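You operate a simulated robot arm through the tools that you are given. There is no shell and no other tool.

You run a simulated two-armed robot. Do the job below in one go: nothing can be reset, and whatever is moved stays where it is left.

JOB
Clean the dried ink off the spare print head with flush.
Fine: the orange pad, wetted at the flush tin; pad back, tin lid on, print head cover shut. Set down upright: pad. Where these are worked on the way, their far stop is far enough and under half their travel is too little: print head cover. What is to be rubbed or washed off counts as gone when no trace of it is left.
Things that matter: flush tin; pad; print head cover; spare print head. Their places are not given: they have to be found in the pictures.

It is judged by the outcome, as a careful person would: the job done as asked, and still so three seconds after it is handed in. It fails if anything else is knocked over, pushed out of place, dropped, spilled or broken. A push-on lid holds only when it is set on centred and level and pressed home; a screw cap is set on level and turned clockwise until tight.

ROBOT AND FRAMES
Two 6-joint arms with two-finger parallel grippers on one trunk that stands fixed in place. Base frame: the origin is at the foot of the trunk, x ahead of it, y to its left, z up; the work surface is at about z = 800. Readings come in mm, degrees, newtons and seconds.
The left shoulder is at [280, 185, 1080], the right one opposite. With the tool pointing down near the work surface each hand reaches from about 540 to 940 mm from the base axis, measured 20 degrees to its own side. Payload 1.57 kg a hand.
The tool frame of a hand sits at the grasp point between the pads (the TCP): z along the fingers, y along the line on which they close. The tips reach 30 mm beyond it. The gripper opens to 80 mm. The fingers are 17 mm wide and 12 mm thick; the gripper's body (40 by 82 mm) begins 80 mm behind the TCP.
Orientation is that of the tool frame in the base frame, as a unit quaternion [x, y, z, w]. With the fingers straight down and closing along the base's y, the tool's x points along the base's -x, its y along +y and its z along -z.

CONTROLS
- The arms move only by the tool nudge_tool. It takes "left_targets", "right_targets" or both (then of equal length, played together; a hand with none holds still); each is one flat list of numbers, 7 for each row, row after row: the shift along the tool's x, y, z in mm, then the turn, a rotation vector about the tool's x, y, z in degrees, then the opening in per cent of the stroke, from 0 (shut) to 100 (fully open). In form: [x, y, z, ax, ay, az, grip, x, y, z, ax, ay, az, grip, ...]. A call has 1 to 20 rows; each row shifts and turns the commanded pose from where the row before left it, along the tool's axes as they then stand. Each row takes 0.2 s and may step no farther than 50 mm and 8.6 degrees from the row before; otherwise, or with a gripper value out of range, the whole call is refused. Where a pose cannot be reached the arm comes as near as it can. A force on the tool above 40 N (or 10 N above the force at the start of the call, whichever is more), or a blocked arm, ends the call early, and 0.2 s more pass. The fingers move at their own pace (about 153 mm/s each) and stop on an object; they squeeze with about 34 N. The grip force told is the motor's: it shows also when the fingers shut on nothing. Time passes only in rows, and 0.2 s behind the last, so rows that do not move let the fingers close. The reply holds the time, the measured pose of the TCP, the force on the tool along the base axes, the opening and the grip force, in the units named above and with some noise, with the torque about the TCP (base axes, N m) and any sound that the robot's microphone picked up, and new pictures: "show" is both (left out), scene, wrist or none (wrist: the cameras of the hands that moved).
- Cameras (640 x 400 px; columns grow to the right, rows downward): "scene" is now at [219.2, -58, 1528.9]; the picture's right is [-0.70, -0.71, 0.00], its down [-0.48, 0.47, -0.74] and it looks along [0.53, -0.52, -0.68] (base axes); focal length 356 px, centre (320, 200). "left" rides on the left gripper at [72, 7, -122] in its tool frame; the picture's right is [-0.09, 1.00, 0.00], its down [-0.84, -0.08, -0.54] and it looks along [-0.54, -0.05, 0.84] (tool axes); focal length 238 px, centre (320, 200). "right" rides on the right gripper at [72, -7, -122] in its tool frame; the picture's right is [0.09, 1.00, 0.00], its down [-0.84, 0.08, -0.54] and it looks along [-0.54, 0.05, 0.84] (tool axes); focal length 238 px, centre (320, 200).
- lift_body(by): slides the trunk up (or, below 0, down) by that many mm; the arms and the scene camera ride with it, the base frame stays. It gives what a move gives, with no picture.
- head_to(pan, tilt): turns the head with the scene camera to pan (to the left, within 86 degrees either way) and tilt (down, from -29 to 69), counted from straight ahead of the robot. It gives what a move gives, and a new picture of the scene camera.
- pixel_to_xyz(camera, pixels): for up to 12 pixels [column, row] of the newest picture of that camera ("zoom" is the newest enlarged one), the place [x, y, z] in the base frame of the surface seen there, good to about 3 mm. It takes no simulated time.
- close_up(camera, box): a new picture of the part [left, top, right, bottom] of that camera's present view, enlarged. It takes no simulated time.
- close_job(): hands the job in; it is judged then, once.

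Open the grippers and draw the arms clear of the work before you hand the job in, unless the task says otherwise.

The tools are called as a command line: name --argument value ..., lists and objects as JSON in quotes. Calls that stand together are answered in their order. nudge_tool: Moves the arms, as the interface text tells. Its arguments: {"type":"object","properties":{"left_targets":{"type":"array"},"right_targets":{"type":"array"},"show":{"type":"string","enum":["both","scene","wrist","none"]}},"required":[]} The other tools are called the same way: lift_body (by) moves the trunk up or down; head_to (pan, tilt) turns the head that bears the scene camera; pixel_to_xyz (camera, pixels) gives the place of the surface under pixels of a picture; close_up (camera, box) takes an enlarged picture of a part of a camera's view; close_job () hands the job in.

At the start:

```text
t: 0.0
left_tool_pos: [482.3, -25.0, 1139.9]
left_tcp_rot: [0.0, 1.0, -0.001, 0.0]
left_ft_force: [0.7, 0.0, -0.1]
left_moment: [-0.03, 0.0, -0.03]
left_grip_width: 80.1
left_grasp_force: 0.0
right_tool_pos: [377.9, -492.4, 1160.0]
right_tcp_rot: [0.0, 1.0, -0.001, 0.0]
right_ft_force: [0.4, -0.7, -0.6]
right_moment: [0.02, 0.01, -0.04]
right_grip_width: 80.2
right_grasp_force: 0.1
trunk travel left (down, up): [-775.0, 215.0]
head pan, tilt (commanded): [-44.4, 42.6]
```

scene: 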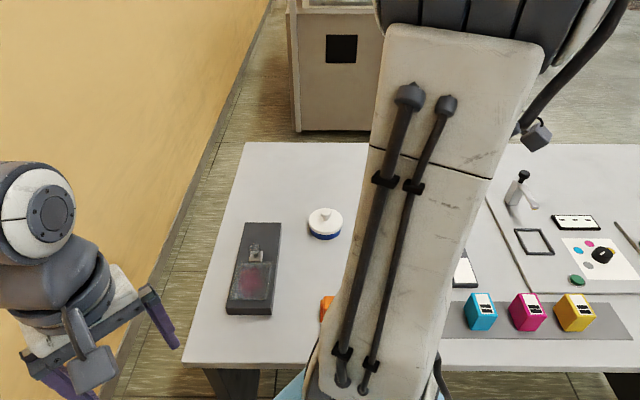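
right: 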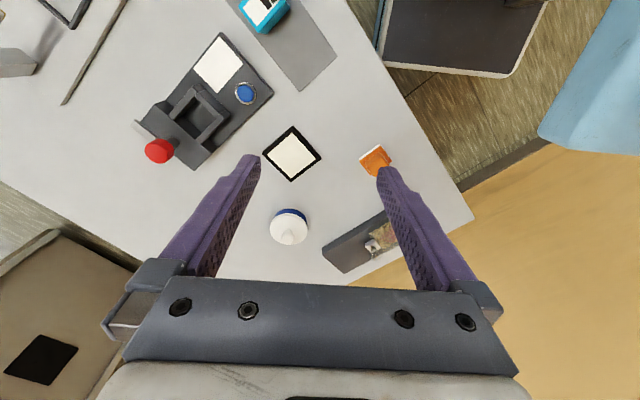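
left: 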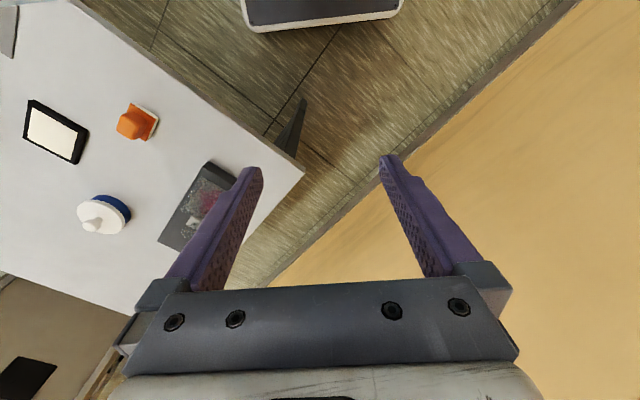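

The scene view shows a grey tray with a clear cover (250,270), a white-lidded tin with a blue body (325,223) and an orange item (326,308) partly behind the left arm. I'll measure these points and enlarge them.

pixel_to_xyz --camera "scene" --pixels '[[250, 270], [325, 215], [326, 308], [245, 225], [278, 225], [228, 312], [270, 312], [256, 248], [325, 238], [200, 340], [250, 145], [365, 150]]'

close_up --camera "scene" --box '[200, 180, 360, 340]'

close_up --camera "right" --box '[240, 110, 480, 280]'

pixel_to_xyz --camera "right" --pixels '[[374, 160], [290, 153], [289, 225], [375, 245], [335, 260], [385, 235], [470, 215], [210, 100]]'

close_up --camera "left" --box '[0, 80, 300, 280]'

pixel_to_xyz --camera "left" --pixels '[[135, 122], [150, 115], [100, 215], [122, 207], [210, 185], [180, 225], [55, 132]]'

```text
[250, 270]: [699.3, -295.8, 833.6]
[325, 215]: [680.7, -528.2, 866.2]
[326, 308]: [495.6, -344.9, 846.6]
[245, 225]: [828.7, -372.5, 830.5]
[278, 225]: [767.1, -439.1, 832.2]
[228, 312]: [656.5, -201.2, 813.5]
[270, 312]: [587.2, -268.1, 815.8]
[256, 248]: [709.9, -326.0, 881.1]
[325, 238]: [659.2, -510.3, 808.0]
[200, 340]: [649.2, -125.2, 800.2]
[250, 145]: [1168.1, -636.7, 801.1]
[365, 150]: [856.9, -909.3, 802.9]
```

```text
2.50 times, centred on (280, 260) of scene
```

zoom: 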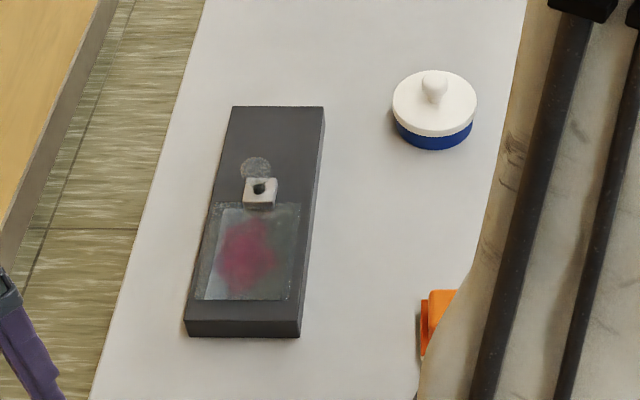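

```text
2.35 times, centred on (360, 195) of right
```

zoom: 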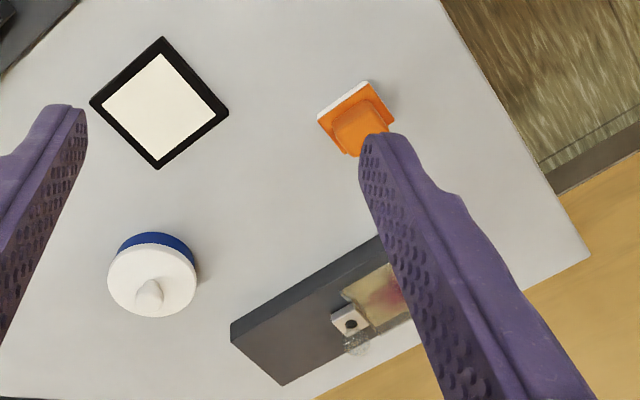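

```text
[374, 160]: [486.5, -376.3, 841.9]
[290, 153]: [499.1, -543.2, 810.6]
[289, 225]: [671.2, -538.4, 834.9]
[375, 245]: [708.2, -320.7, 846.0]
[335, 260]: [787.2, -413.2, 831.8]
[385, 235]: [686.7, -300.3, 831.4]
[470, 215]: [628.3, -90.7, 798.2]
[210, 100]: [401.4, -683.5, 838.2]
```

```text
2.00 times, centred on (150, 180) of left
```

zoom: 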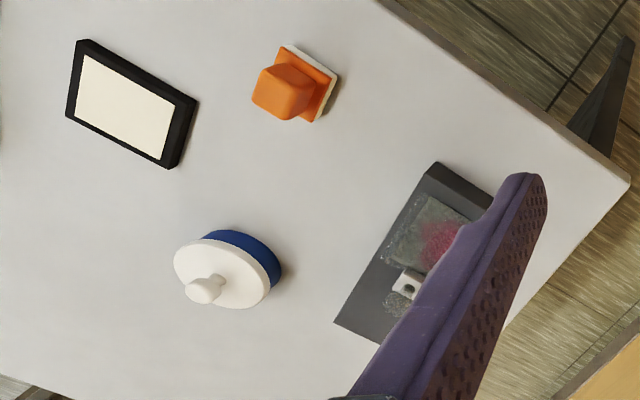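

```text
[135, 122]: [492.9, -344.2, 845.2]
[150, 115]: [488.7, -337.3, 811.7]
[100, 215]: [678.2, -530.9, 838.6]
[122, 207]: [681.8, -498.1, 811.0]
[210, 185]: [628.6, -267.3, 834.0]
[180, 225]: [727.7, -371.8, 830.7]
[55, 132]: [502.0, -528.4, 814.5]
```

Left arm blocks the scene view; I'll move it aside to the left (tool y = base +y) and up a bit so the scene camera sees the table.

nudge_tool --left_targets '[0, 50, 0, 0, 0, 0, 100, 0, 50, 0, 0, 0, 0, 100, 0, 50, 0, 0, 0, 0, 100, 0, 50, 0, 0, 0, 0, 100, 0, 50, 0, 0, 0, 0, 100, 0, 50, 0, 0, 0, 0, 100]' --show "both"

```text
t: 1.4
left_tool_pos: [483.2, 275.6, 1141.8]
left_tcp_rot: [0.0, 1.0, 0.0, 0.0]
left_ft_force: [0.0, 0.6, -0.5]
left_moment: [0.05, 0.0, 0.0]
left_grip_width: 79.8
left_grasp_force: 0.0
right_tool_pos: [378.3, -492.7, 1159.7]
right_tcp_rot: [0.0, 1.0, 0.0, 0.0]
right_ft_force: [-0.1, -0.4, 0.0]
right_moment: [0.0, -0.04, -0.03]
right_grip_width: 80.0
right_grasp_force: 0.0
trunk travel left (down, up): [-775.0, 215.0]
head pan, tilt (commanded): [-44.4, 42.6]
```

scene: 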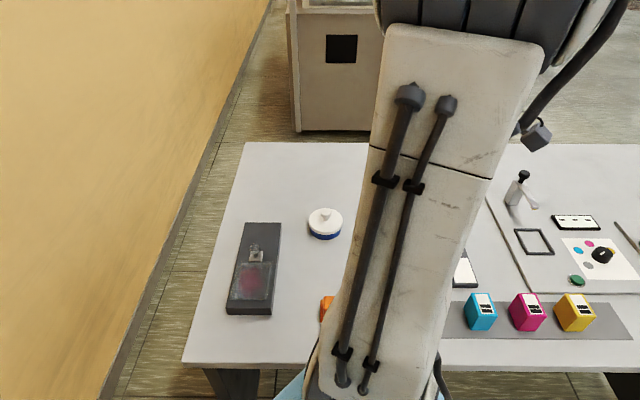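
left: 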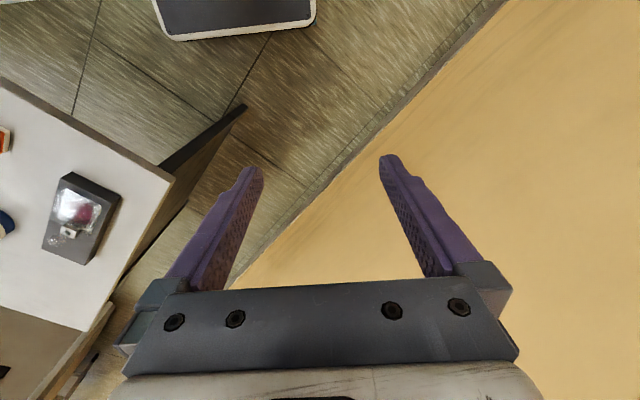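

The arm in front of the scene camera is the right arm's own. I'll bring the right wrist camera over the print head (≈700,-310) to see how the cover is built.

nudge_tool --right_targets '[-28, 36, 12, 0, 0, 0, 100, -28, 36, 12, 0, 0, 0, 100, -28, 36, 12, 0, 0, 0, 100, -28, 36, 12, 0, 0, 0, 100, -28, 36, 12, 0, 0, 0, 100]' --show "both"

```text
t: 2.6
left_tool_pos: [484.3, 275.3, 1142.6]
left_tcp_rot: [0.0, 1.0, 0.0, 0.0]
left_ft_force: [-0.4, 0.3, 0.7]
left_moment: [0.01, -0.05, -0.03]
left_grip_width: 80.0
left_grasp_force: 0.1
right_tool_pos: [519.4, -312.5, 1100.2]
right_tcp_rot: [0.001, 1.0, 0.001, 0.0]
right_ft_force: [-0.6, 0.2, 0.8]
right_moment: [0.0, -0.03, -0.04]
right_grip_width: 80.1
right_grasp_force: 0.1
trunk travel left (down, up): [-775.0, 215.0]
head pan, tilt (commanded): [-44.4, 42.6]
```

scene: 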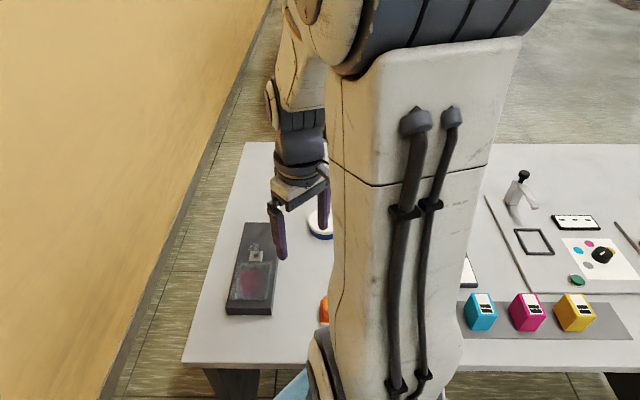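
right: 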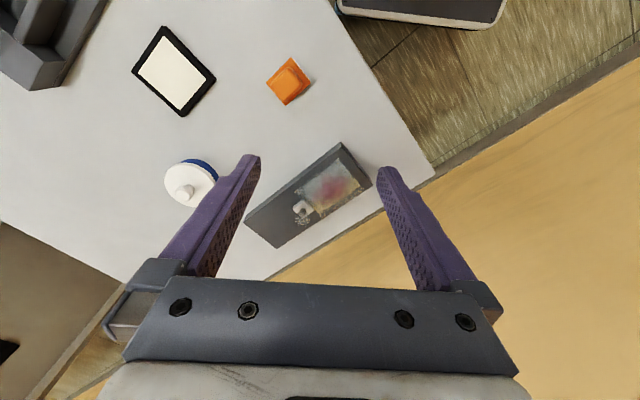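

The print head is between the fingers in the right view (around 310,195). I'll enlarge it and measure its features.

close_up --camera "right" --box '[240, 130, 380, 260]'

pixel_to_xyz --camera "right" --pixels '[[302, 208], [303, 217], [342, 143], [371, 183], [246, 213], [280, 246], [330, 190], [298, 189], [318, 217], [360, 187], [338, 162], [309, 207]]'

close_up --camera "scene" --box '[215, 210, 305, 330]'

```text
3.08 times, centred on (310, 195) of right
```

zoom: 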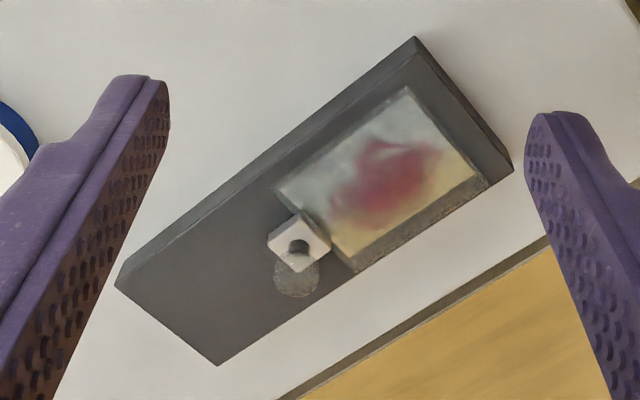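

```text
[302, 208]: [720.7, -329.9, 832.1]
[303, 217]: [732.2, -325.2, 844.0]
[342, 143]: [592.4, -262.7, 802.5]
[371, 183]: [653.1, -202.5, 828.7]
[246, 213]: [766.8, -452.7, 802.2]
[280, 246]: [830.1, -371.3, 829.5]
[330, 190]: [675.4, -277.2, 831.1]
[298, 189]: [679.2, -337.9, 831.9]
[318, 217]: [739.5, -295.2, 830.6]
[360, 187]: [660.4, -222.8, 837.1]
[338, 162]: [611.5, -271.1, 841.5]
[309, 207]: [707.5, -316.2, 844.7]
```

```text
3.33 times, centred on (260, 270) of scene
```

zoom: 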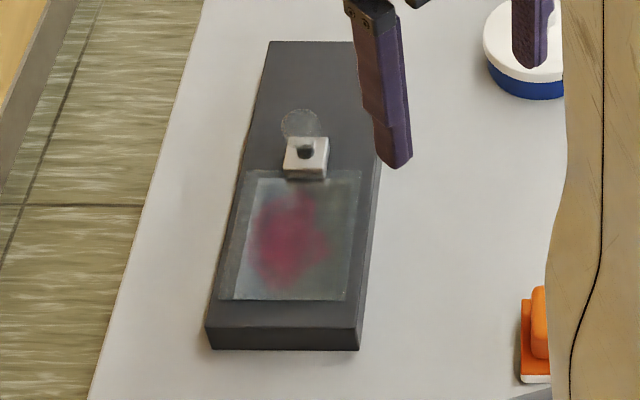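

The cover looks like a translucent plate over the near half, with a white block and dark stem at its inner edge, topped by a translucent knob around z≈880. I'll go closer with the right camera for a better look.

nudge_tool --right_targets '[-15, 0, 35, 0, 0, 0, 100, -15, 0, 35, 0, 0, 0, 100, -15, 0, 35, 0, 0, 0, 100]' --show "both"

close_up --camera "right" --box '[230, 100, 410, 290]'

```text
t: 3.4
left_tool_pos: [484.3, 275.5, 1141.0]
left_tcp_rot: [-0.001, 1.0, 0.001, 0.001]
left_ft_force: [0.4, -0.5, 0.2]
left_moment: [-0.01, -0.04, 0.01]
left_grip_width: 80.0
left_grasp_force: 0.2
right_tool_pos: [563.5, -315.5, 994.9]
right_tcp_rot: [0.0, 1.0, 0.0, 0.001]
right_ft_force: [0.2, -0.1, -0.7]
right_moment: [-0.01, 0.06, 0.03]
right_grip_width: 80.0
right_grasp_force: 0.1
trunk travel left (down, up): [-775.0, 215.0]
head pan, tilt (commanded): [-44.4, 42.6]
```

scene: 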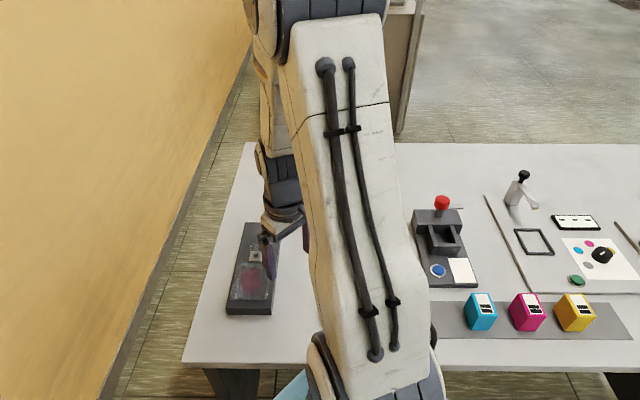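
right: 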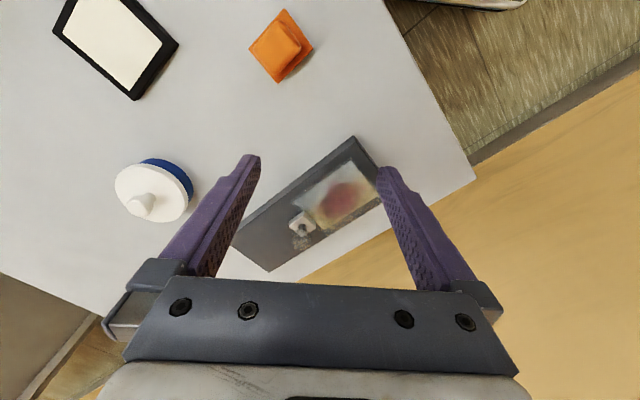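

```text
2.11 times, centred on (320, 195) of right
```

zoom: 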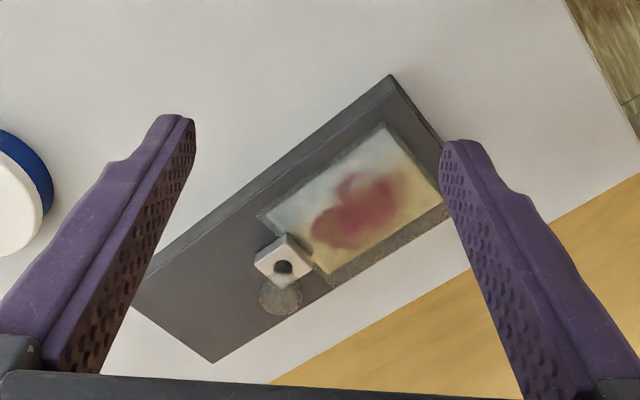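

I want a low side view of the cover. I'll back the right hand to x≈480 and pitch it forward 40° so its camera looks almost horizontally at the print head.

nudge_tool --right_targets '[42, 0, 18, 0, 0, 0, 100, 42, 0, 18, 0, 0, 0, 100, 0, 0, 0, 0, -8, 0, 100, 0, 0, 0, 0, -8, 0, 100, 0, 0, 0, 0, -8, 0, 100, 0, 0, 0, 0, -8, 0, 100, 0, 0, 0, 0, -8, 0, 100]' --show "both"

close_up --camera "right" --box '[200, 100, 440, 250]'

```text
t: 5.0
left_tool_pos: [483.7, 274.3, 1143.2]
left_tcp_rot: [0.0, 1.0, 0.0, 0.0]
left_ft_force: [0.1, 0.2, 0.1]
left_moment: [-0.05, 0.0, 0.01]
left_grip_width: 79.9
left_grasp_force: 0.0
right_tool_pos: [543.9, -359.1, 944.8]
right_tcp_rot: [0.003, 0.972, 0.027, 0.232]
right_ft_force: [-0.6, -0.1, 0.4]
right_moment: [0.0, 0.01, -0.01]
right_grip_width: 79.9
right_grasp_force: 0.1
right hand out of reach, approached as far as the arm can: row 2, 3, 4, 5, 6, 7
trunk travel left (down, up): [-775.0, 215.0]
head pan, tilt (commanded): [-44.4, 42.6]
```

scene: 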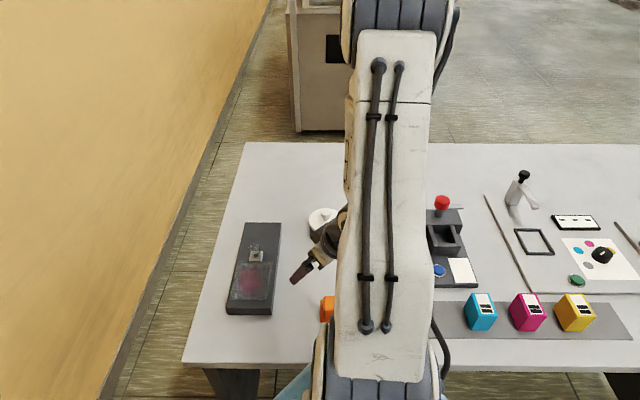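
right: 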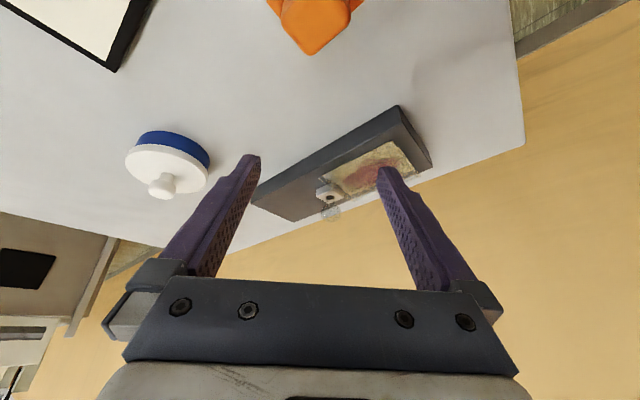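

```text
2.67 times, centred on (320, 175) of right
```

zoom: 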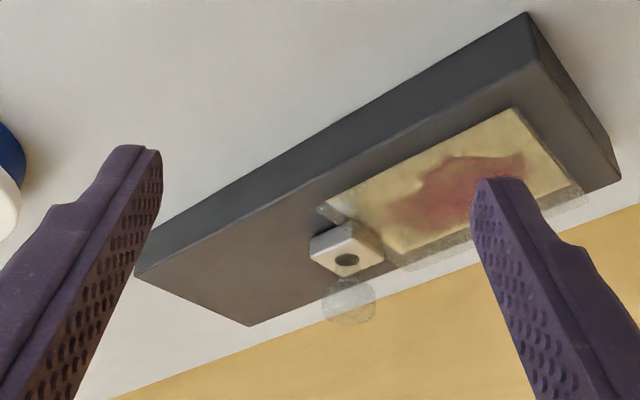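

The arm can't come that near with this tilt, but the view helps. I'll zoom further on the block and disc, and measure them.

close_up --camera "right" --box '[305, 170, 365, 225]'

pixel_to_xyz --camera "right" --pixels '[[330, 199], [330, 211], [328, 215], [320, 193], [342, 197], [345, 185], [395, 143], [420, 172], [380, 145], [355, 170], [333, 207], [325, 190]]'

close_up --camera "scene" --box '[235, 235, 275, 265]'

close_up --camera "scene" --box '[220, 215, 300, 320]'

```text
7.27 times, centred on (335, 198) of right
```

zoom: 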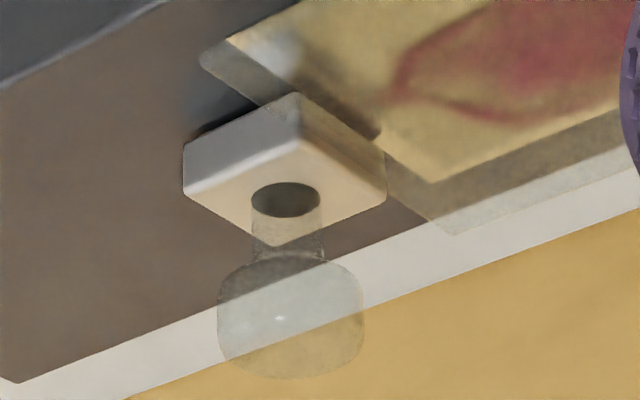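

```text
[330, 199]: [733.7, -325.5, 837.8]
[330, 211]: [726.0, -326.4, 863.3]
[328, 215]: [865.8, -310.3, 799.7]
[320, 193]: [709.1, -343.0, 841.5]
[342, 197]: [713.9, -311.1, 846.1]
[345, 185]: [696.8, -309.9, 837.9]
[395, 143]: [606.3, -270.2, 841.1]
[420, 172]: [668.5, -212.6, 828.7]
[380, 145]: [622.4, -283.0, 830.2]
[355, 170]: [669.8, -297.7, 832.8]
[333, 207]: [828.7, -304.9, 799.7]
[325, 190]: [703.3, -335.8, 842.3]
```

```text
13.33 times, centred on (255, 250) of scene
```

zoom: 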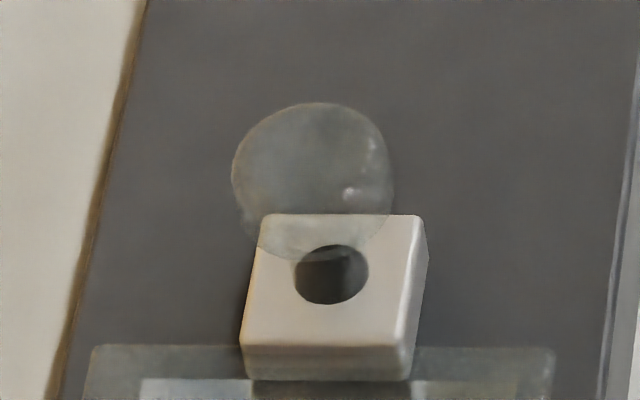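

```text
3.81 times, centred on (260, 268) of scene
```

zoom: 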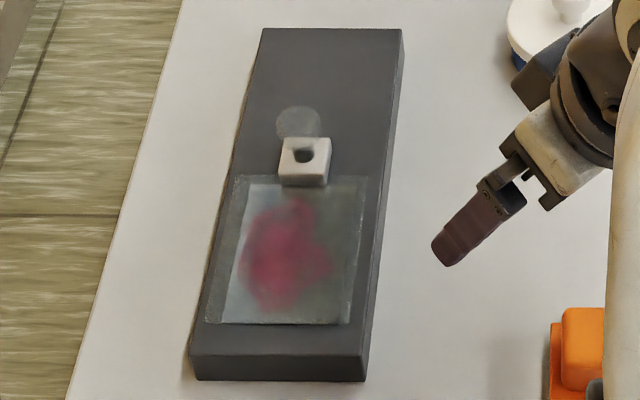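

The close-ups show a clear plate, and a clear ball knob on a stem standing in the hole of a white block at the plate's inner edge. I'll take a null step to learn where the commanded pose now stands after the out-of-reach rows.

nudge_tool --right_targets '[-20, 0, 0, 0, 8, 0, 100, -20, 0, 0, 0, 8, 0, 100]' --show "none"

```text
t: 5.6
left_tool_pos: [484.1, 275.5, 1141.6]
left_tcp_rot: [0.0, 1.0, 0.0, 0.0]
left_ft_force: [0.3, -0.7, 0.9]
left_moment: [0.03, -0.01, -0.02]
left_grip_width: 79.8
left_grasp_force: 0.1
right_tool_pos: [570.4, -355.7, 958.1]
right_tcp_rot: [-0.002, 0.99, 0.037, 0.135]
right_ft_force: [0.5, -0.7, 0.4]
right_moment: [-0.01, -0.02, 0.03]
right_grip_width: 79.8
right_grasp_force: 0.1
right hand out of reach, approached as far as the arm can: row 2
trunk travel left (down, up): [-775.0, 215.0]
head pan, tilt (commanded): [-44.4, 42.6]
```

Reached pose is tilted 15.5°. I'll straighten it and go low near the print head (TCP ≈ 630,-330,905) for a near, slanting camera view of the block and knob.

nudge_tool --right_targets '[0, 0, 0, 2.1, 7.8, 0.1, 100, 0, 0, 0, 2.1, 7.8, 0.1, 100, -30, 13, 20, 0, 0, 0, 100, -30, 13, 20, 0, 0, 0, 100]' --show "both"

close_up --camera "right" --box '[230, 120, 400, 290]'

```text
t: 6.6
left_tool_pos: [484.7, 275.6, 1141.6]
left_tcp_rot: [0.0, 1.0, 0.001, 0.0]
left_ft_force: [-0.1, -0.4, -0.3]
left_moment: [0.01, -0.02, -0.03]
left_grip_width: 80.1
left_grasp_force: 0.1
right_tool_pos: [630.4, -327.1, 916.1]
right_tcp_rot: [0.0, 1.0, 0.001, -0.002]
right_ft_force: [0.8, 0.3, -0.6]
right_moment: [0.03, -0.01, 0.01]
right_grip_width: 79.9
right_grasp_force: 0.1
trunk travel left (down, up): [-775.0, 215.0]
head pan, tilt (commanded): [-44.4, 42.6]
```

scene: 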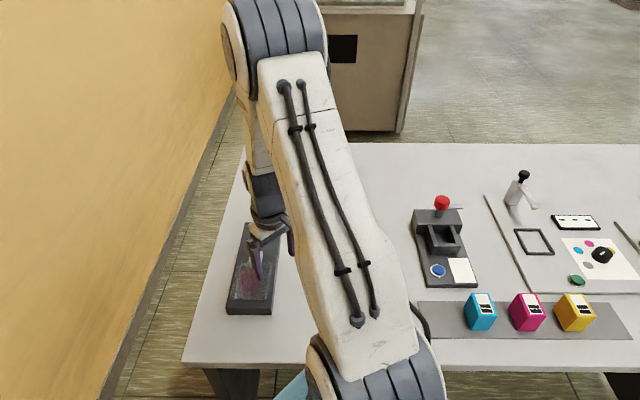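
right: 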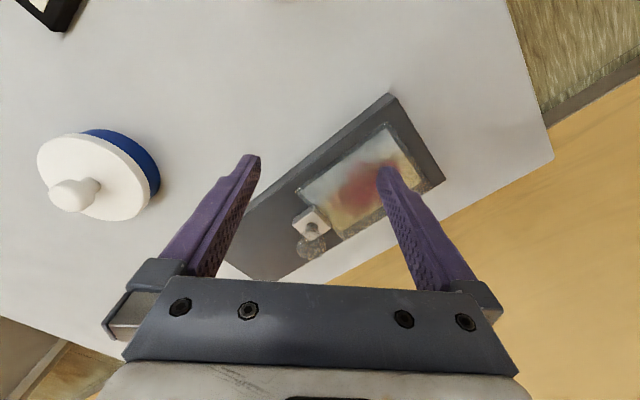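

```text
2.35 times, centred on (315, 205) of right
```

zoom: 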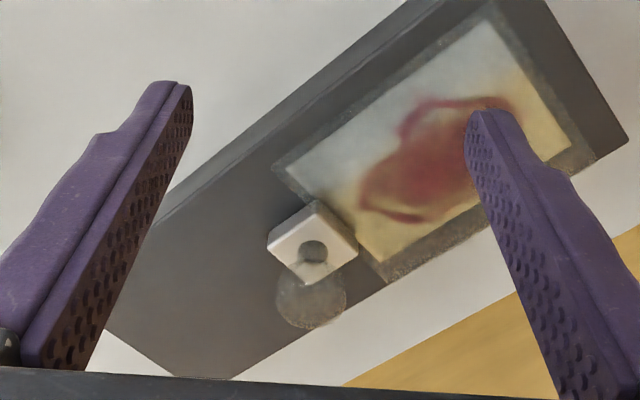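

The plate reflects the wall; I'll zoom further on the block and plate edge to see what is attached to what.

close_up --camera "right" --box '[285, 170, 355, 265]'

close_up --camera "right" --box '[290, 90, 450, 250]'

pixel_to_xyz --camera "right" --pixels '[[296, 187], [388, 123], [345, 239], [427, 180], [303, 221], [313, 213], [318, 206], [330, 225], [310, 246], [280, 210], [352, 190], [300, 196]]'

```text
4.21 times, centred on (320, 218) of right
```

zoom: 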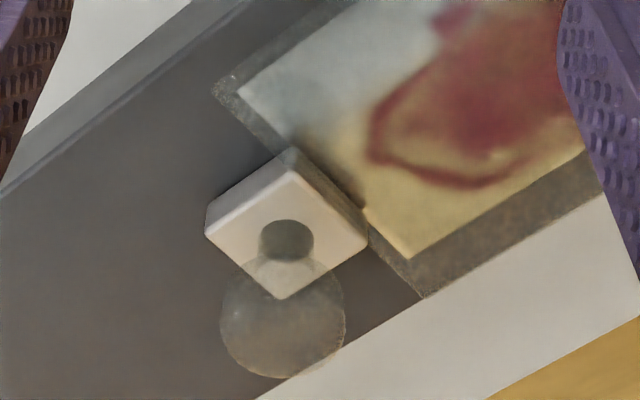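

```text
2.50 times, centred on (370, 170) of right
```

zoom: 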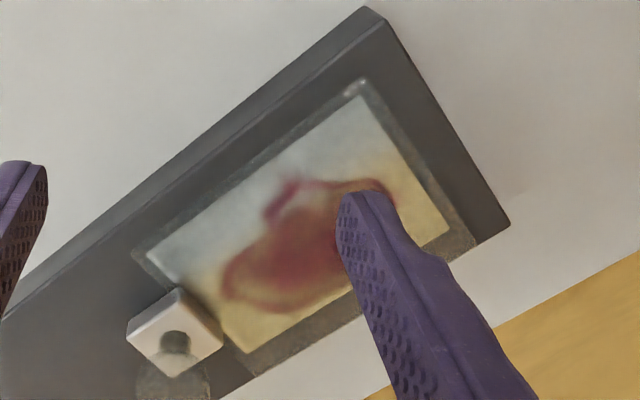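

```text
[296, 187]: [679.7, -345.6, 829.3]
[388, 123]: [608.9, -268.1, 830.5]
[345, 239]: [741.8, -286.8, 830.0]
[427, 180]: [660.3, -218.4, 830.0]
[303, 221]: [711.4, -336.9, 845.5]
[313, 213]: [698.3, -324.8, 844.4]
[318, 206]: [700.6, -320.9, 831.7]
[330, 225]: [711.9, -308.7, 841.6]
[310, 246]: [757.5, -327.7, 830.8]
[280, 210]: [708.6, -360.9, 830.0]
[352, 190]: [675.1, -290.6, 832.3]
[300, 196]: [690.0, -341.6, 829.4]
```

Plate corners measure about (680,-346), (609,-268), (742,-287), (660,-218), knob ball centre ≈ (714.5,-329.5,876), and the empty far half is just one plate length long, so it likely slides that way. I'll bring the right hand above the knob and yaw -43° so the fingers close along the tray's long axis.

nudge_tool --right_targets '[0, 0, -40, 0, 0, 0, 100, -42, -1.2, 0, 0, 0, 0, 100, -42, -1.2, 0, 0, 0, 0, 100, 0, 0, 0, 0, 0, -8.6, 100, 0, 0, 0, 0, 0, -8.6, 100, 0, 0, 0, 0, 0, -8.6, 100, 0, 0, 0, 0, 0, -8.6, 100, 0, 0, 0, 0, 0, -8.6, 100]' --show "both"

```text
t: 8.4
left_tool_pos: [483.8, 275.7, 1141.5]
left_tcp_rot: [0.0, 1.0, 0.001, 0.0]
left_ft_force: [-0.4, -0.4, -0.9]
left_moment: [0.03, 0.0, 0.0]
left_grip_width: 79.8
left_grasp_force: 0.0
right_tool_pos: [713.8, -332.3, 957.0]
right_tcp_rot: [-0.368, 0.93, 0.002, -0.001]
right_ft_force: [0.1, -0.2, 0.7]
right_moment: [0.01, -0.01, -0.03]
right_grip_width: 80.0
right_grasp_force: 0.1
trunk travel left (down, up): [-775.0, 215.0]
head pan, tilt (commanded): [-44.4, 42.6]
```

scene: 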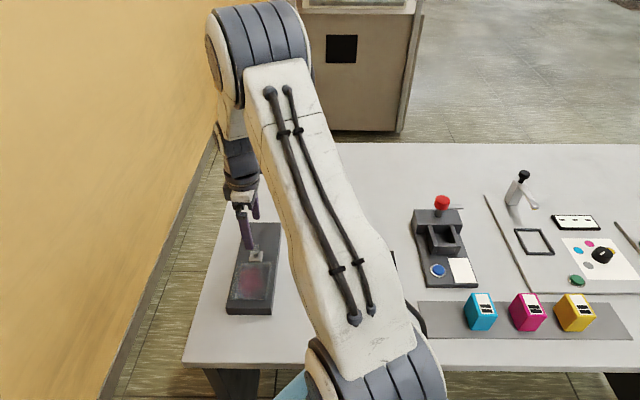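
right: 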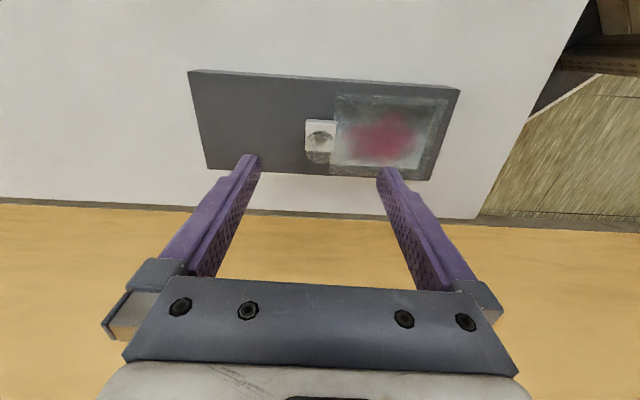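

Now the right view is aligned with the tray; the block is at (320,140). I'll zoom to see the plate/block join.

close_up --camera "right" --box '[270, 80, 470, 190]'

pixel_to_xyz --camera "right" --pixels '[[188, 70], [458, 92], [205, 165], [430, 180], [312, 128], [320, 155], [390, 130], [335, 97], [445, 102], [425, 172], [330, 165], [331, 127]]'

```text
3.20 times, centred on (370, 135) of right
```

zoom: 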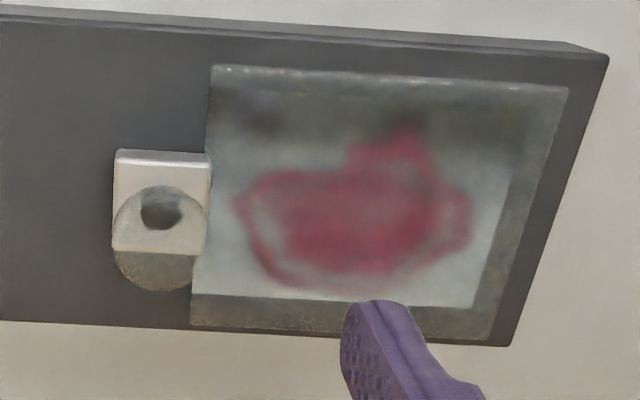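

```text
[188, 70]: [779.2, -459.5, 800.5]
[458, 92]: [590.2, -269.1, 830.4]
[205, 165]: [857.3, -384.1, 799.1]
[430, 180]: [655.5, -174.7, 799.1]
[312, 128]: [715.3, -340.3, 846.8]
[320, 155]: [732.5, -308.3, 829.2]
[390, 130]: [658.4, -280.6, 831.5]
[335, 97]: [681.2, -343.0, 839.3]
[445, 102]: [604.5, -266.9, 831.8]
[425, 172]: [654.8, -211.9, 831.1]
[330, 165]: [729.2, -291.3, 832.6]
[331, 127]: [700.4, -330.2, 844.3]
```

Knob centre triangulates to about (715.5,-330.5,876), nearly under the TCP. I'll descend to z≈884 (tips above the block) and narrow the fingers to a loose straddle at 45 %.

nudge_tool --right_targets '[-2.5, 0.3, 36, 0, 0, 0, 100, 0, 0, 37, 0, 0, 0, 100, 0, 0, 0, 0, 0, 0, 45, 0, 0, 0, 0, 0, 0, 45]' --show "both"

close_up --camera "right" --box '[240, 100, 440, 220]'

```text
t: 9.4
left_tool_pos: [483.7, 274.6, 1142.2]
left_tcp_rot: [0.001, 1.0, 0.001, 0.0]
left_ft_force: [0.5, -0.7, -0.1]
left_moment: [-0.02, -0.02, 0.02]
left_grip_width: 80.0
left_grasp_force: 0.1
right_tool_pos: [714.7, -327.4, 883.8]
right_tcp_rot: [-0.366, 0.931, 0.002, 0.0]
right_ft_force: [-0.3, 0.2, -0.8]
right_moment: [0.0, -0.01, 0.0]
right_grip_width: 36.0
right_grasp_force: 0.0
trunk travel left (down, up): [-775.0, 215.0]
head pan, tilt (commanded): [-44.4, 42.6]
```

scene: 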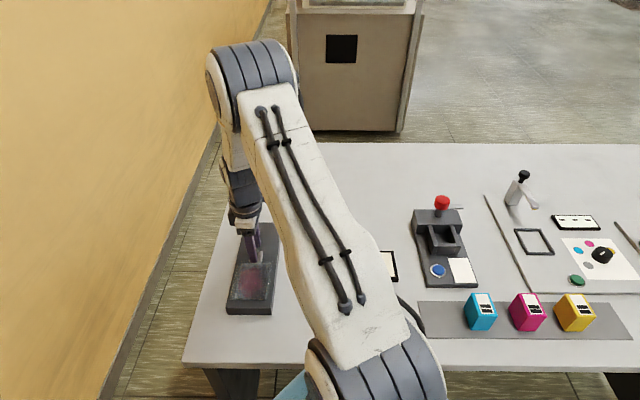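
right: 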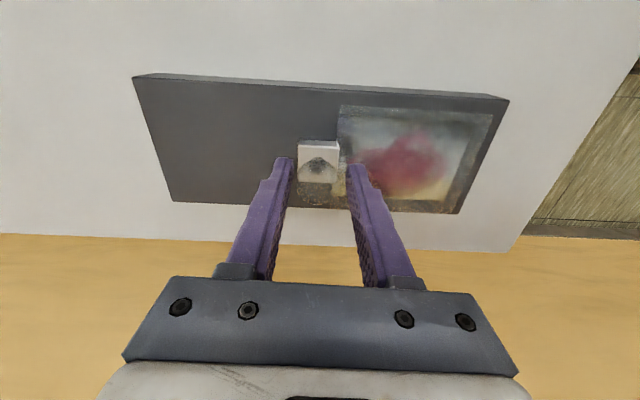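

```text
3.20 times, centred on (340, 160) of right
```

zoom: 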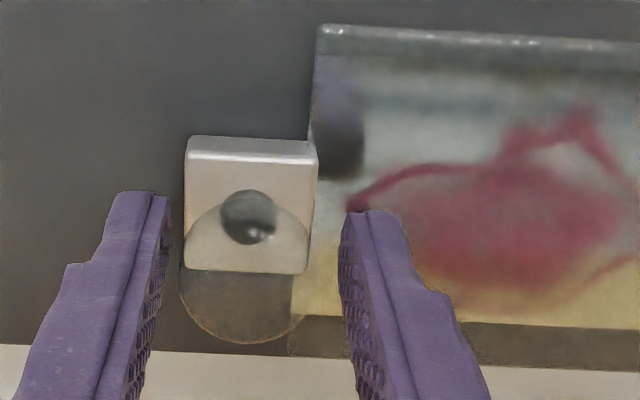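

The knob sits between the fingers with about 4 mm clearance each side. I'll push gently toward the empty half (tool -y) in small steps and watch the force.

nudge_tool --right_targets '[0, -2, 0, 0, 0, 0, 45, 0, -2, 0, 0, 0, 0, 45, 0, -2, 0, 0, 0, 0, 45, 0, -2, 0, 0, 0, 0, 45]' --show "wrist"

close_up --camera "right" --box '[240, 100, 440, 220]'

```text
t: 10.4
left_tool_pos: [484.8, 275.0, 1142.5]
left_tcp_rot: [0.0, 1.0, 0.0, 0.0]
left_ft_force: [-0.4, 0.6, 0.3]
left_moment: [0.0, -0.01, 0.01]
left_grip_width: 79.9
left_grasp_force: 0.2
right_tool_pos: [720.2, -331.8, 883.8]
right_tcp_rot: [-0.366, 0.931, 0.002, -0.001]
right_ft_force: [-1.2, 2.0, 0.2]
right_moment: [0.04, -0.01, -0.02]
right_grip_width: 37.9
right_grasp_force: 1.3
trunk travel left (down, up): [-775.0, 215.0]
head pan, tilt (commanded): [-44.4, 42.6]
```

right: 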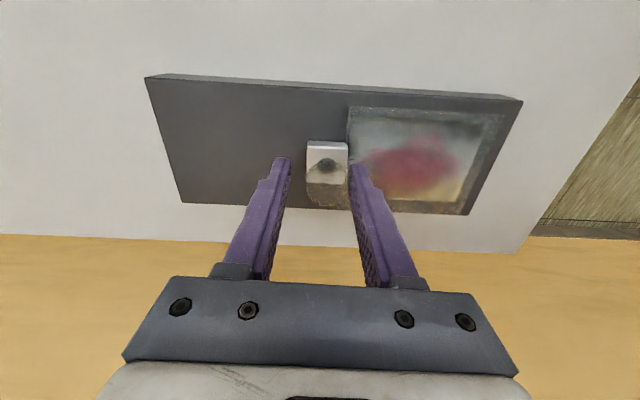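

```text
3.20 times, centred on (340, 160) of right
```

zoom: 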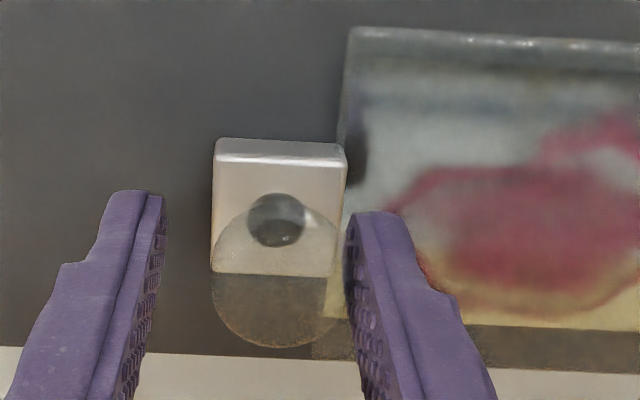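

Contact made (≈2.3 N). I'll keep pushing a few millimetres to see whether it slides.

nudge_tool --right_targets '[0, -2, 0, 0, 0, 0, 45, 0, -2, 0, 0, 0, 0, 45]' --show "wrist"

close_up --camera "right" --box '[240, 100, 440, 220]'

```text
t: 11.0
left_tool_pos: [483.3, 274.3, 1141.2]
left_tcp_rot: [0.0, 1.0, 0.0, 0.0]
left_ft_force: [0.0, 0.2, -0.3]
left_moment: [0.0, 0.0, 0.05]
left_grip_width: 80.1
left_grasp_force: 0.0
right_tool_pos: [723.4, -336.6, 884.1]
right_tcp_rot: [-0.366, 0.931, 0.001, 0.0]
right_ft_force: [-0.9, 2.1, -0.6]
right_moment: [-0.03, -0.02, -0.01]
right_grip_width: 38.1
right_grasp_force: 1.6
trunk travel left (down, up): [-775.0, 215.0]
head pan, tilt (commanded): [-44.4, 42.6]
```

right: 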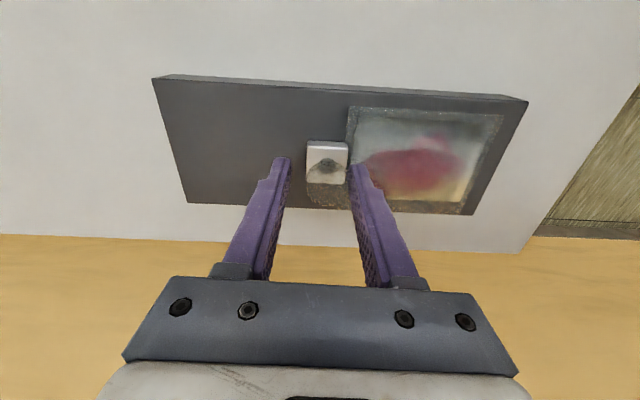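

```text
3.20 times, centred on (340, 160) of right
```

zoom: 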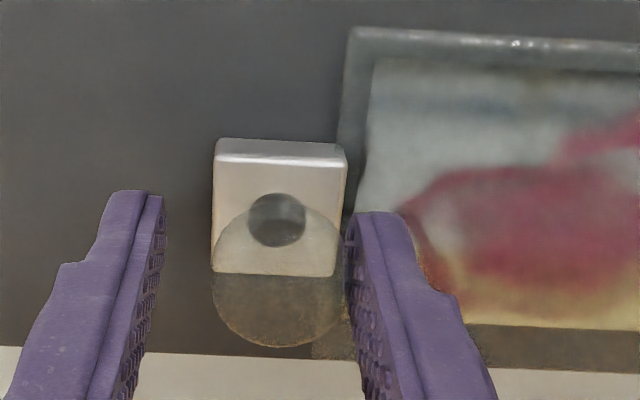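

The plate and block moved with my finger while the tray stayed: it is a slide, opening with ~2 N toward the far end. I'll keep pushing in 8 mm rows.

nudge_tool --right_targets '[0, -8, 0, 0, 0, 0, 45, 0, -8, 0, 0, 0, 0, 45, 0, -8, 0, 0, 0, 0, 45, 0, -8, 0, 0, 0, 0, 45, 0, -8, 0, 0, 0, 0, 45]' --show "wrist"

```text
t: 12.2
left_tool_pos: [484.2, 274.2, 1141.5]
left_tcp_rot: [0.0, 1.0, 0.0, 0.0]
left_ft_force: [0.7, -0.1, 0.2]
left_moment: [-0.03, 0.03, 0.01]
left_grip_width: 80.1
left_grasp_force: 0.1
right_tool_pos: [751.7, -367.0, 883.0]
right_tcp_rot: [-0.366, 0.93, 0.002, 0.0]
right_ft_force: [-0.4, 0.3, 0.2]
right_moment: [-0.07, -0.08, 0.01]
right_grip_width: 37.8
right_grasp_force: 0.6
trunk travel left (down, up): [-775.0, 215.0]
head pan, tilt (commanded): [-44.4, 42.6]
```

right: 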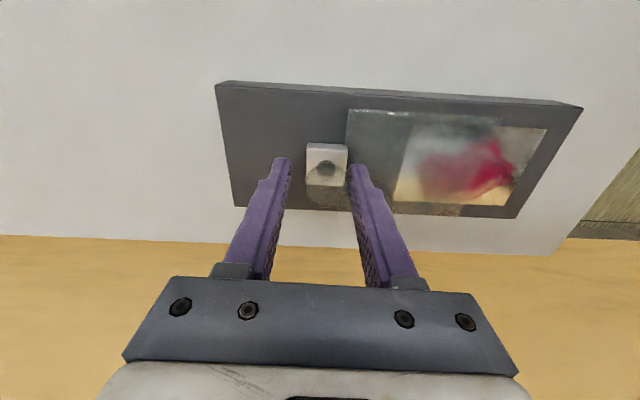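

The cover is sliding over the empty half and the ink emerges. I continue with another 40 mm.

nudge_tool --right_targets '[0, -8, 0, 0, 0, 0, 45, 0, -8, 0, 0, 0, 0, 45, 0, -8, 0, 0, 0, 0, 45, 0, -8, 0, 0, 0, 0, 45, 0, -6, 0, 0, 0, 0, 45]' --show "wrist"

```text
t: 13.4
left_tool_pos: [484.4, 275.7, 1142.2]
left_tcp_rot: [-0.001, 1.0, 0.0, 0.0]
left_ft_force: [-0.4, 0.5, 0.5]
left_moment: [0.01, 0.0, 0.03]
left_grip_width: 80.2
left_grasp_force: 0.1
right_tool_pos: [776.2, -394.3, 882.5]
right_tcp_rot: [-0.366, 0.93, 0.001, -0.001]
right_ft_force: [-1.2, 2.3, 0.9]
right_moment: [0.01, 0.04, -0.02]
right_grip_width: 37.6
right_grasp_force: 1.1
trunk travel left (down, up): [-775.0, 215.0]
head pan, tilt (commanded): [-44.4, 42.6]
```

right: 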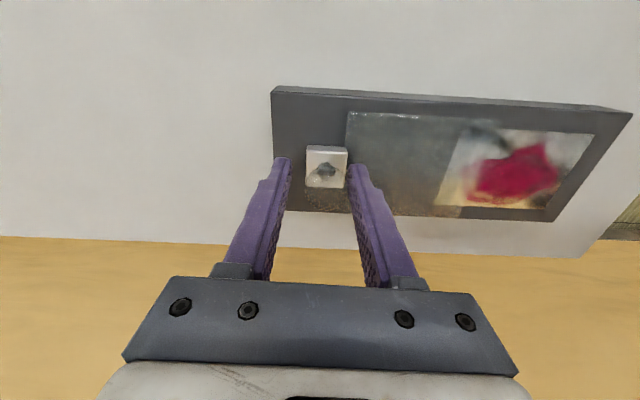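

No stop yet (2.6 N); block still ~20 mm from the far end. Continue in 4 mm rows watching force.

nudge_tool --right_targets '[0, -4, 0, 0, 0, 0, 45, 0, -4, 0, 0, 0, 0, 45, 0, -4, 0, 0, 0, 0, 45, 0, -3, 0, 0, 0, 0, 45]' --show "wrist"

```text
t: 14.4
left_tool_pos: [483.8, 274.8, 1143.0]
left_tcp_rot: [-0.001, 1.0, 0.0, 0.0]
left_ft_force: [0.1, -0.1, 0.7]
left_moment: [0.03, 0.02, 0.0]
left_grip_width: 80.3
left_grasp_force: 0.0
right_tool_pos: [786.5, -406.1, 882.4]
right_tcp_rot: [-0.367, 0.93, 0.002, 0.0]
right_ft_force: [-1.1, 2.3, -0.5]
right_moment: [0.0, -0.03, -0.02]
right_grip_width: 37.9
right_grasp_force: 1.5
trunk travel left (down, up): [-775.0, 215.0]
head pan, tilt (commanded): [-44.4, 42.6]
```

right: 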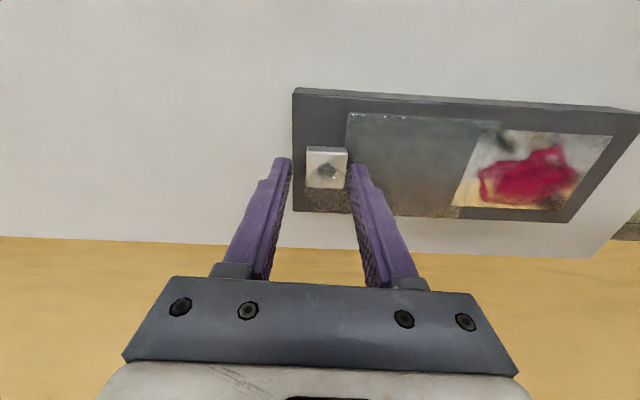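

The plate now nearly clears the print head's left edge. A few more 2 mm steps to find the far stop.

nudge_tool --right_targets '[0, -2, 0, 0, 0, 0, 45, 0, -2, 0, 0, 0, 0, 45, 0, -2, 0, 0, 0, 0, 45]' --show "wrist"

close_up --camera "right" --box '[280, 80, 640, 230]'

```text
t: 15.2
left_tool_pos: [484.6, 274.8, 1141.5]
left_tcp_rot: [0.0, 1.0, 0.0, -0.001]
left_ft_force: [-0.3, -0.2, -0.4]
left_moment: [0.05, 0.02, -0.02]
left_grip_width: 79.8
left_grasp_force: 0.0
right_tool_pos: [789.4, -409.9, 883.4]
right_tcp_rot: [-0.367, 0.93, 0.003, 0.0]
right_ft_force: [-1.4, 2.1, -0.5]
right_moment: [0.01, 0.04, 0.03]
right_grip_width: 38.0
right_grasp_force: 1.2
trunk travel left (down, up): [-775.0, 215.0]
head pan, tilt (commanded): [-44.4, 42.6]
```

right: 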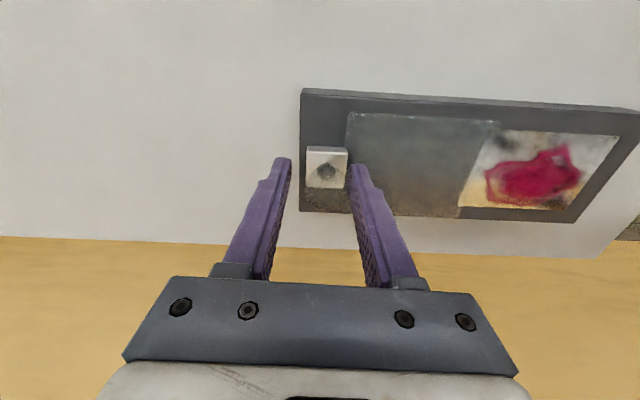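

```text
1.78 times, centred on (460, 155) of right
```

zoom: 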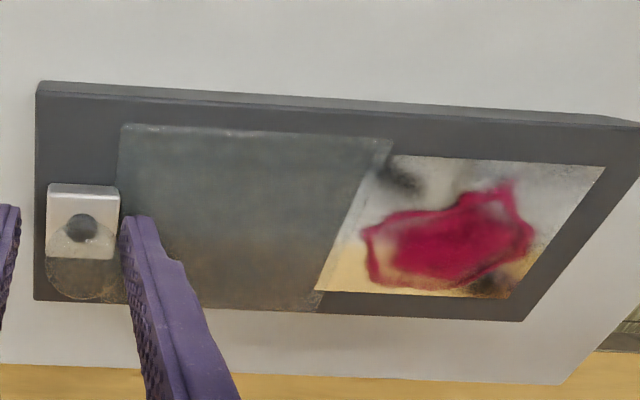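

The ink is fully uncovered, force unchanged. I'll go a few more mm to the stop.

nudge_tool --right_targets '[0, -2, 0, 0, 0, 0, 45, 0, -2, 0, 0, 0, 0, 45, 0, -2, 0, 0, 0, 0, 45]' --show "wrist"

close_up --camera "right" --box '[280, 80, 640, 230]'

```text
t: 16.0
left_tool_pos: [484.6, 275.1, 1140.5]
left_tcp_rot: [-0.001, 1.0, 0.0, 0.0]
left_ft_force: [-1.2, -0.3, -0.8]
left_moment: [0.0, 0.01, 0.03]
left_grip_width: 79.9
left_grasp_force: 0.1
right_tool_pos: [794.5, -412.9, 882.1]
right_tcp_rot: [-0.366, 0.931, 0.001, -0.001]
right_ft_force: [-3.4, 4.2, 1.7]
right_moment: [0.03, 0.04, -0.02]
right_grip_width: 40.4
right_grasp_force: 2.7
trunk travel left (down, up): [-775.0, 215.0]
head pan, tilt (commanded): [-44.4, 42.6]
```

right: 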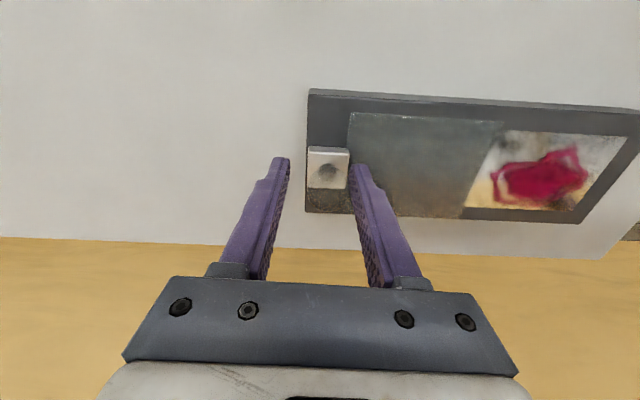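

```text
1.78 times, centred on (460, 155) of right
```

zoom: 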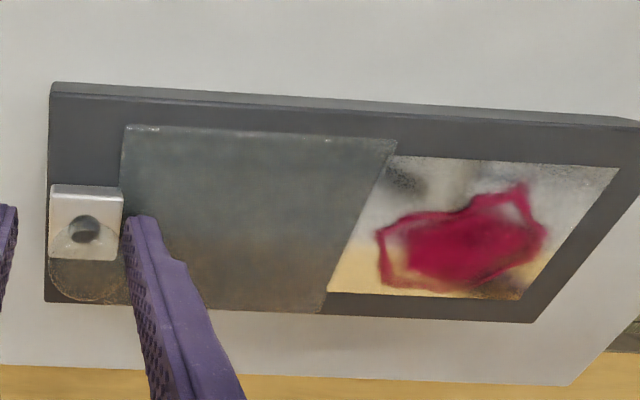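

Force climbs to ~5.4 N: the far stop is reached and the ink is all exposed. I'll back off, open and rise clear.

nudge_tool --right_targets '[0, 5, 0, 0, 0, 0, 45, 0, 0, 0, 0, 0, 0, 100, 0, 0, -40, 0, 0, 0, 100, 0, 0, -45, 0, 0, 0, 100, 0, 0, -45, 0, 0, 0, 100]' --show "both"

```text
t: 17.2
left_tool_pos: [484.2, 275.5, 1142.1]
left_tcp_rot: [0.0, 1.0, 0.0, 0.0]
left_ft_force: [-1.4, -1.4, 0.2]
left_moment: [-0.05, -0.03, -0.01]
left_grip_width: 80.0
left_grasp_force: 0.0
right_tool_pos: [791.6, -410.3, 1012.6]
right_tcp_rot: [-0.367, 0.93, 0.003, -0.001]
right_ft_force: [-0.1, -0.5, 0.3]
right_moment: [0.03, -0.02, 0.02]
right_grip_width: 80.2
right_grasp_force: 0.1
trunk travel left (down, up): [-775.0, 215.0]
head pan, tilt (commanded): [-44.4, 42.6]
```

scene: 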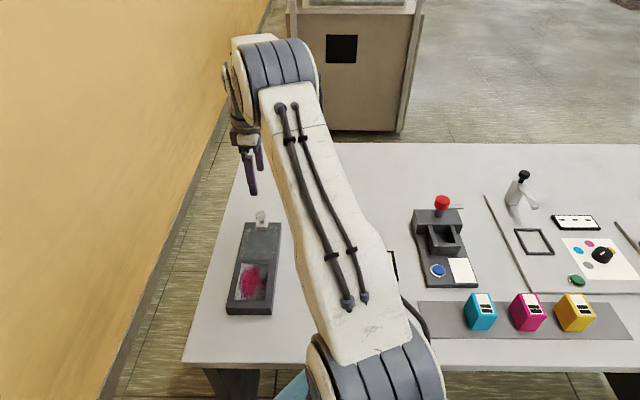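
right: 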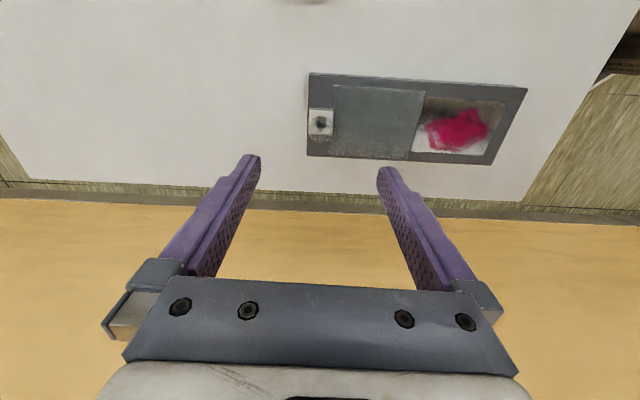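

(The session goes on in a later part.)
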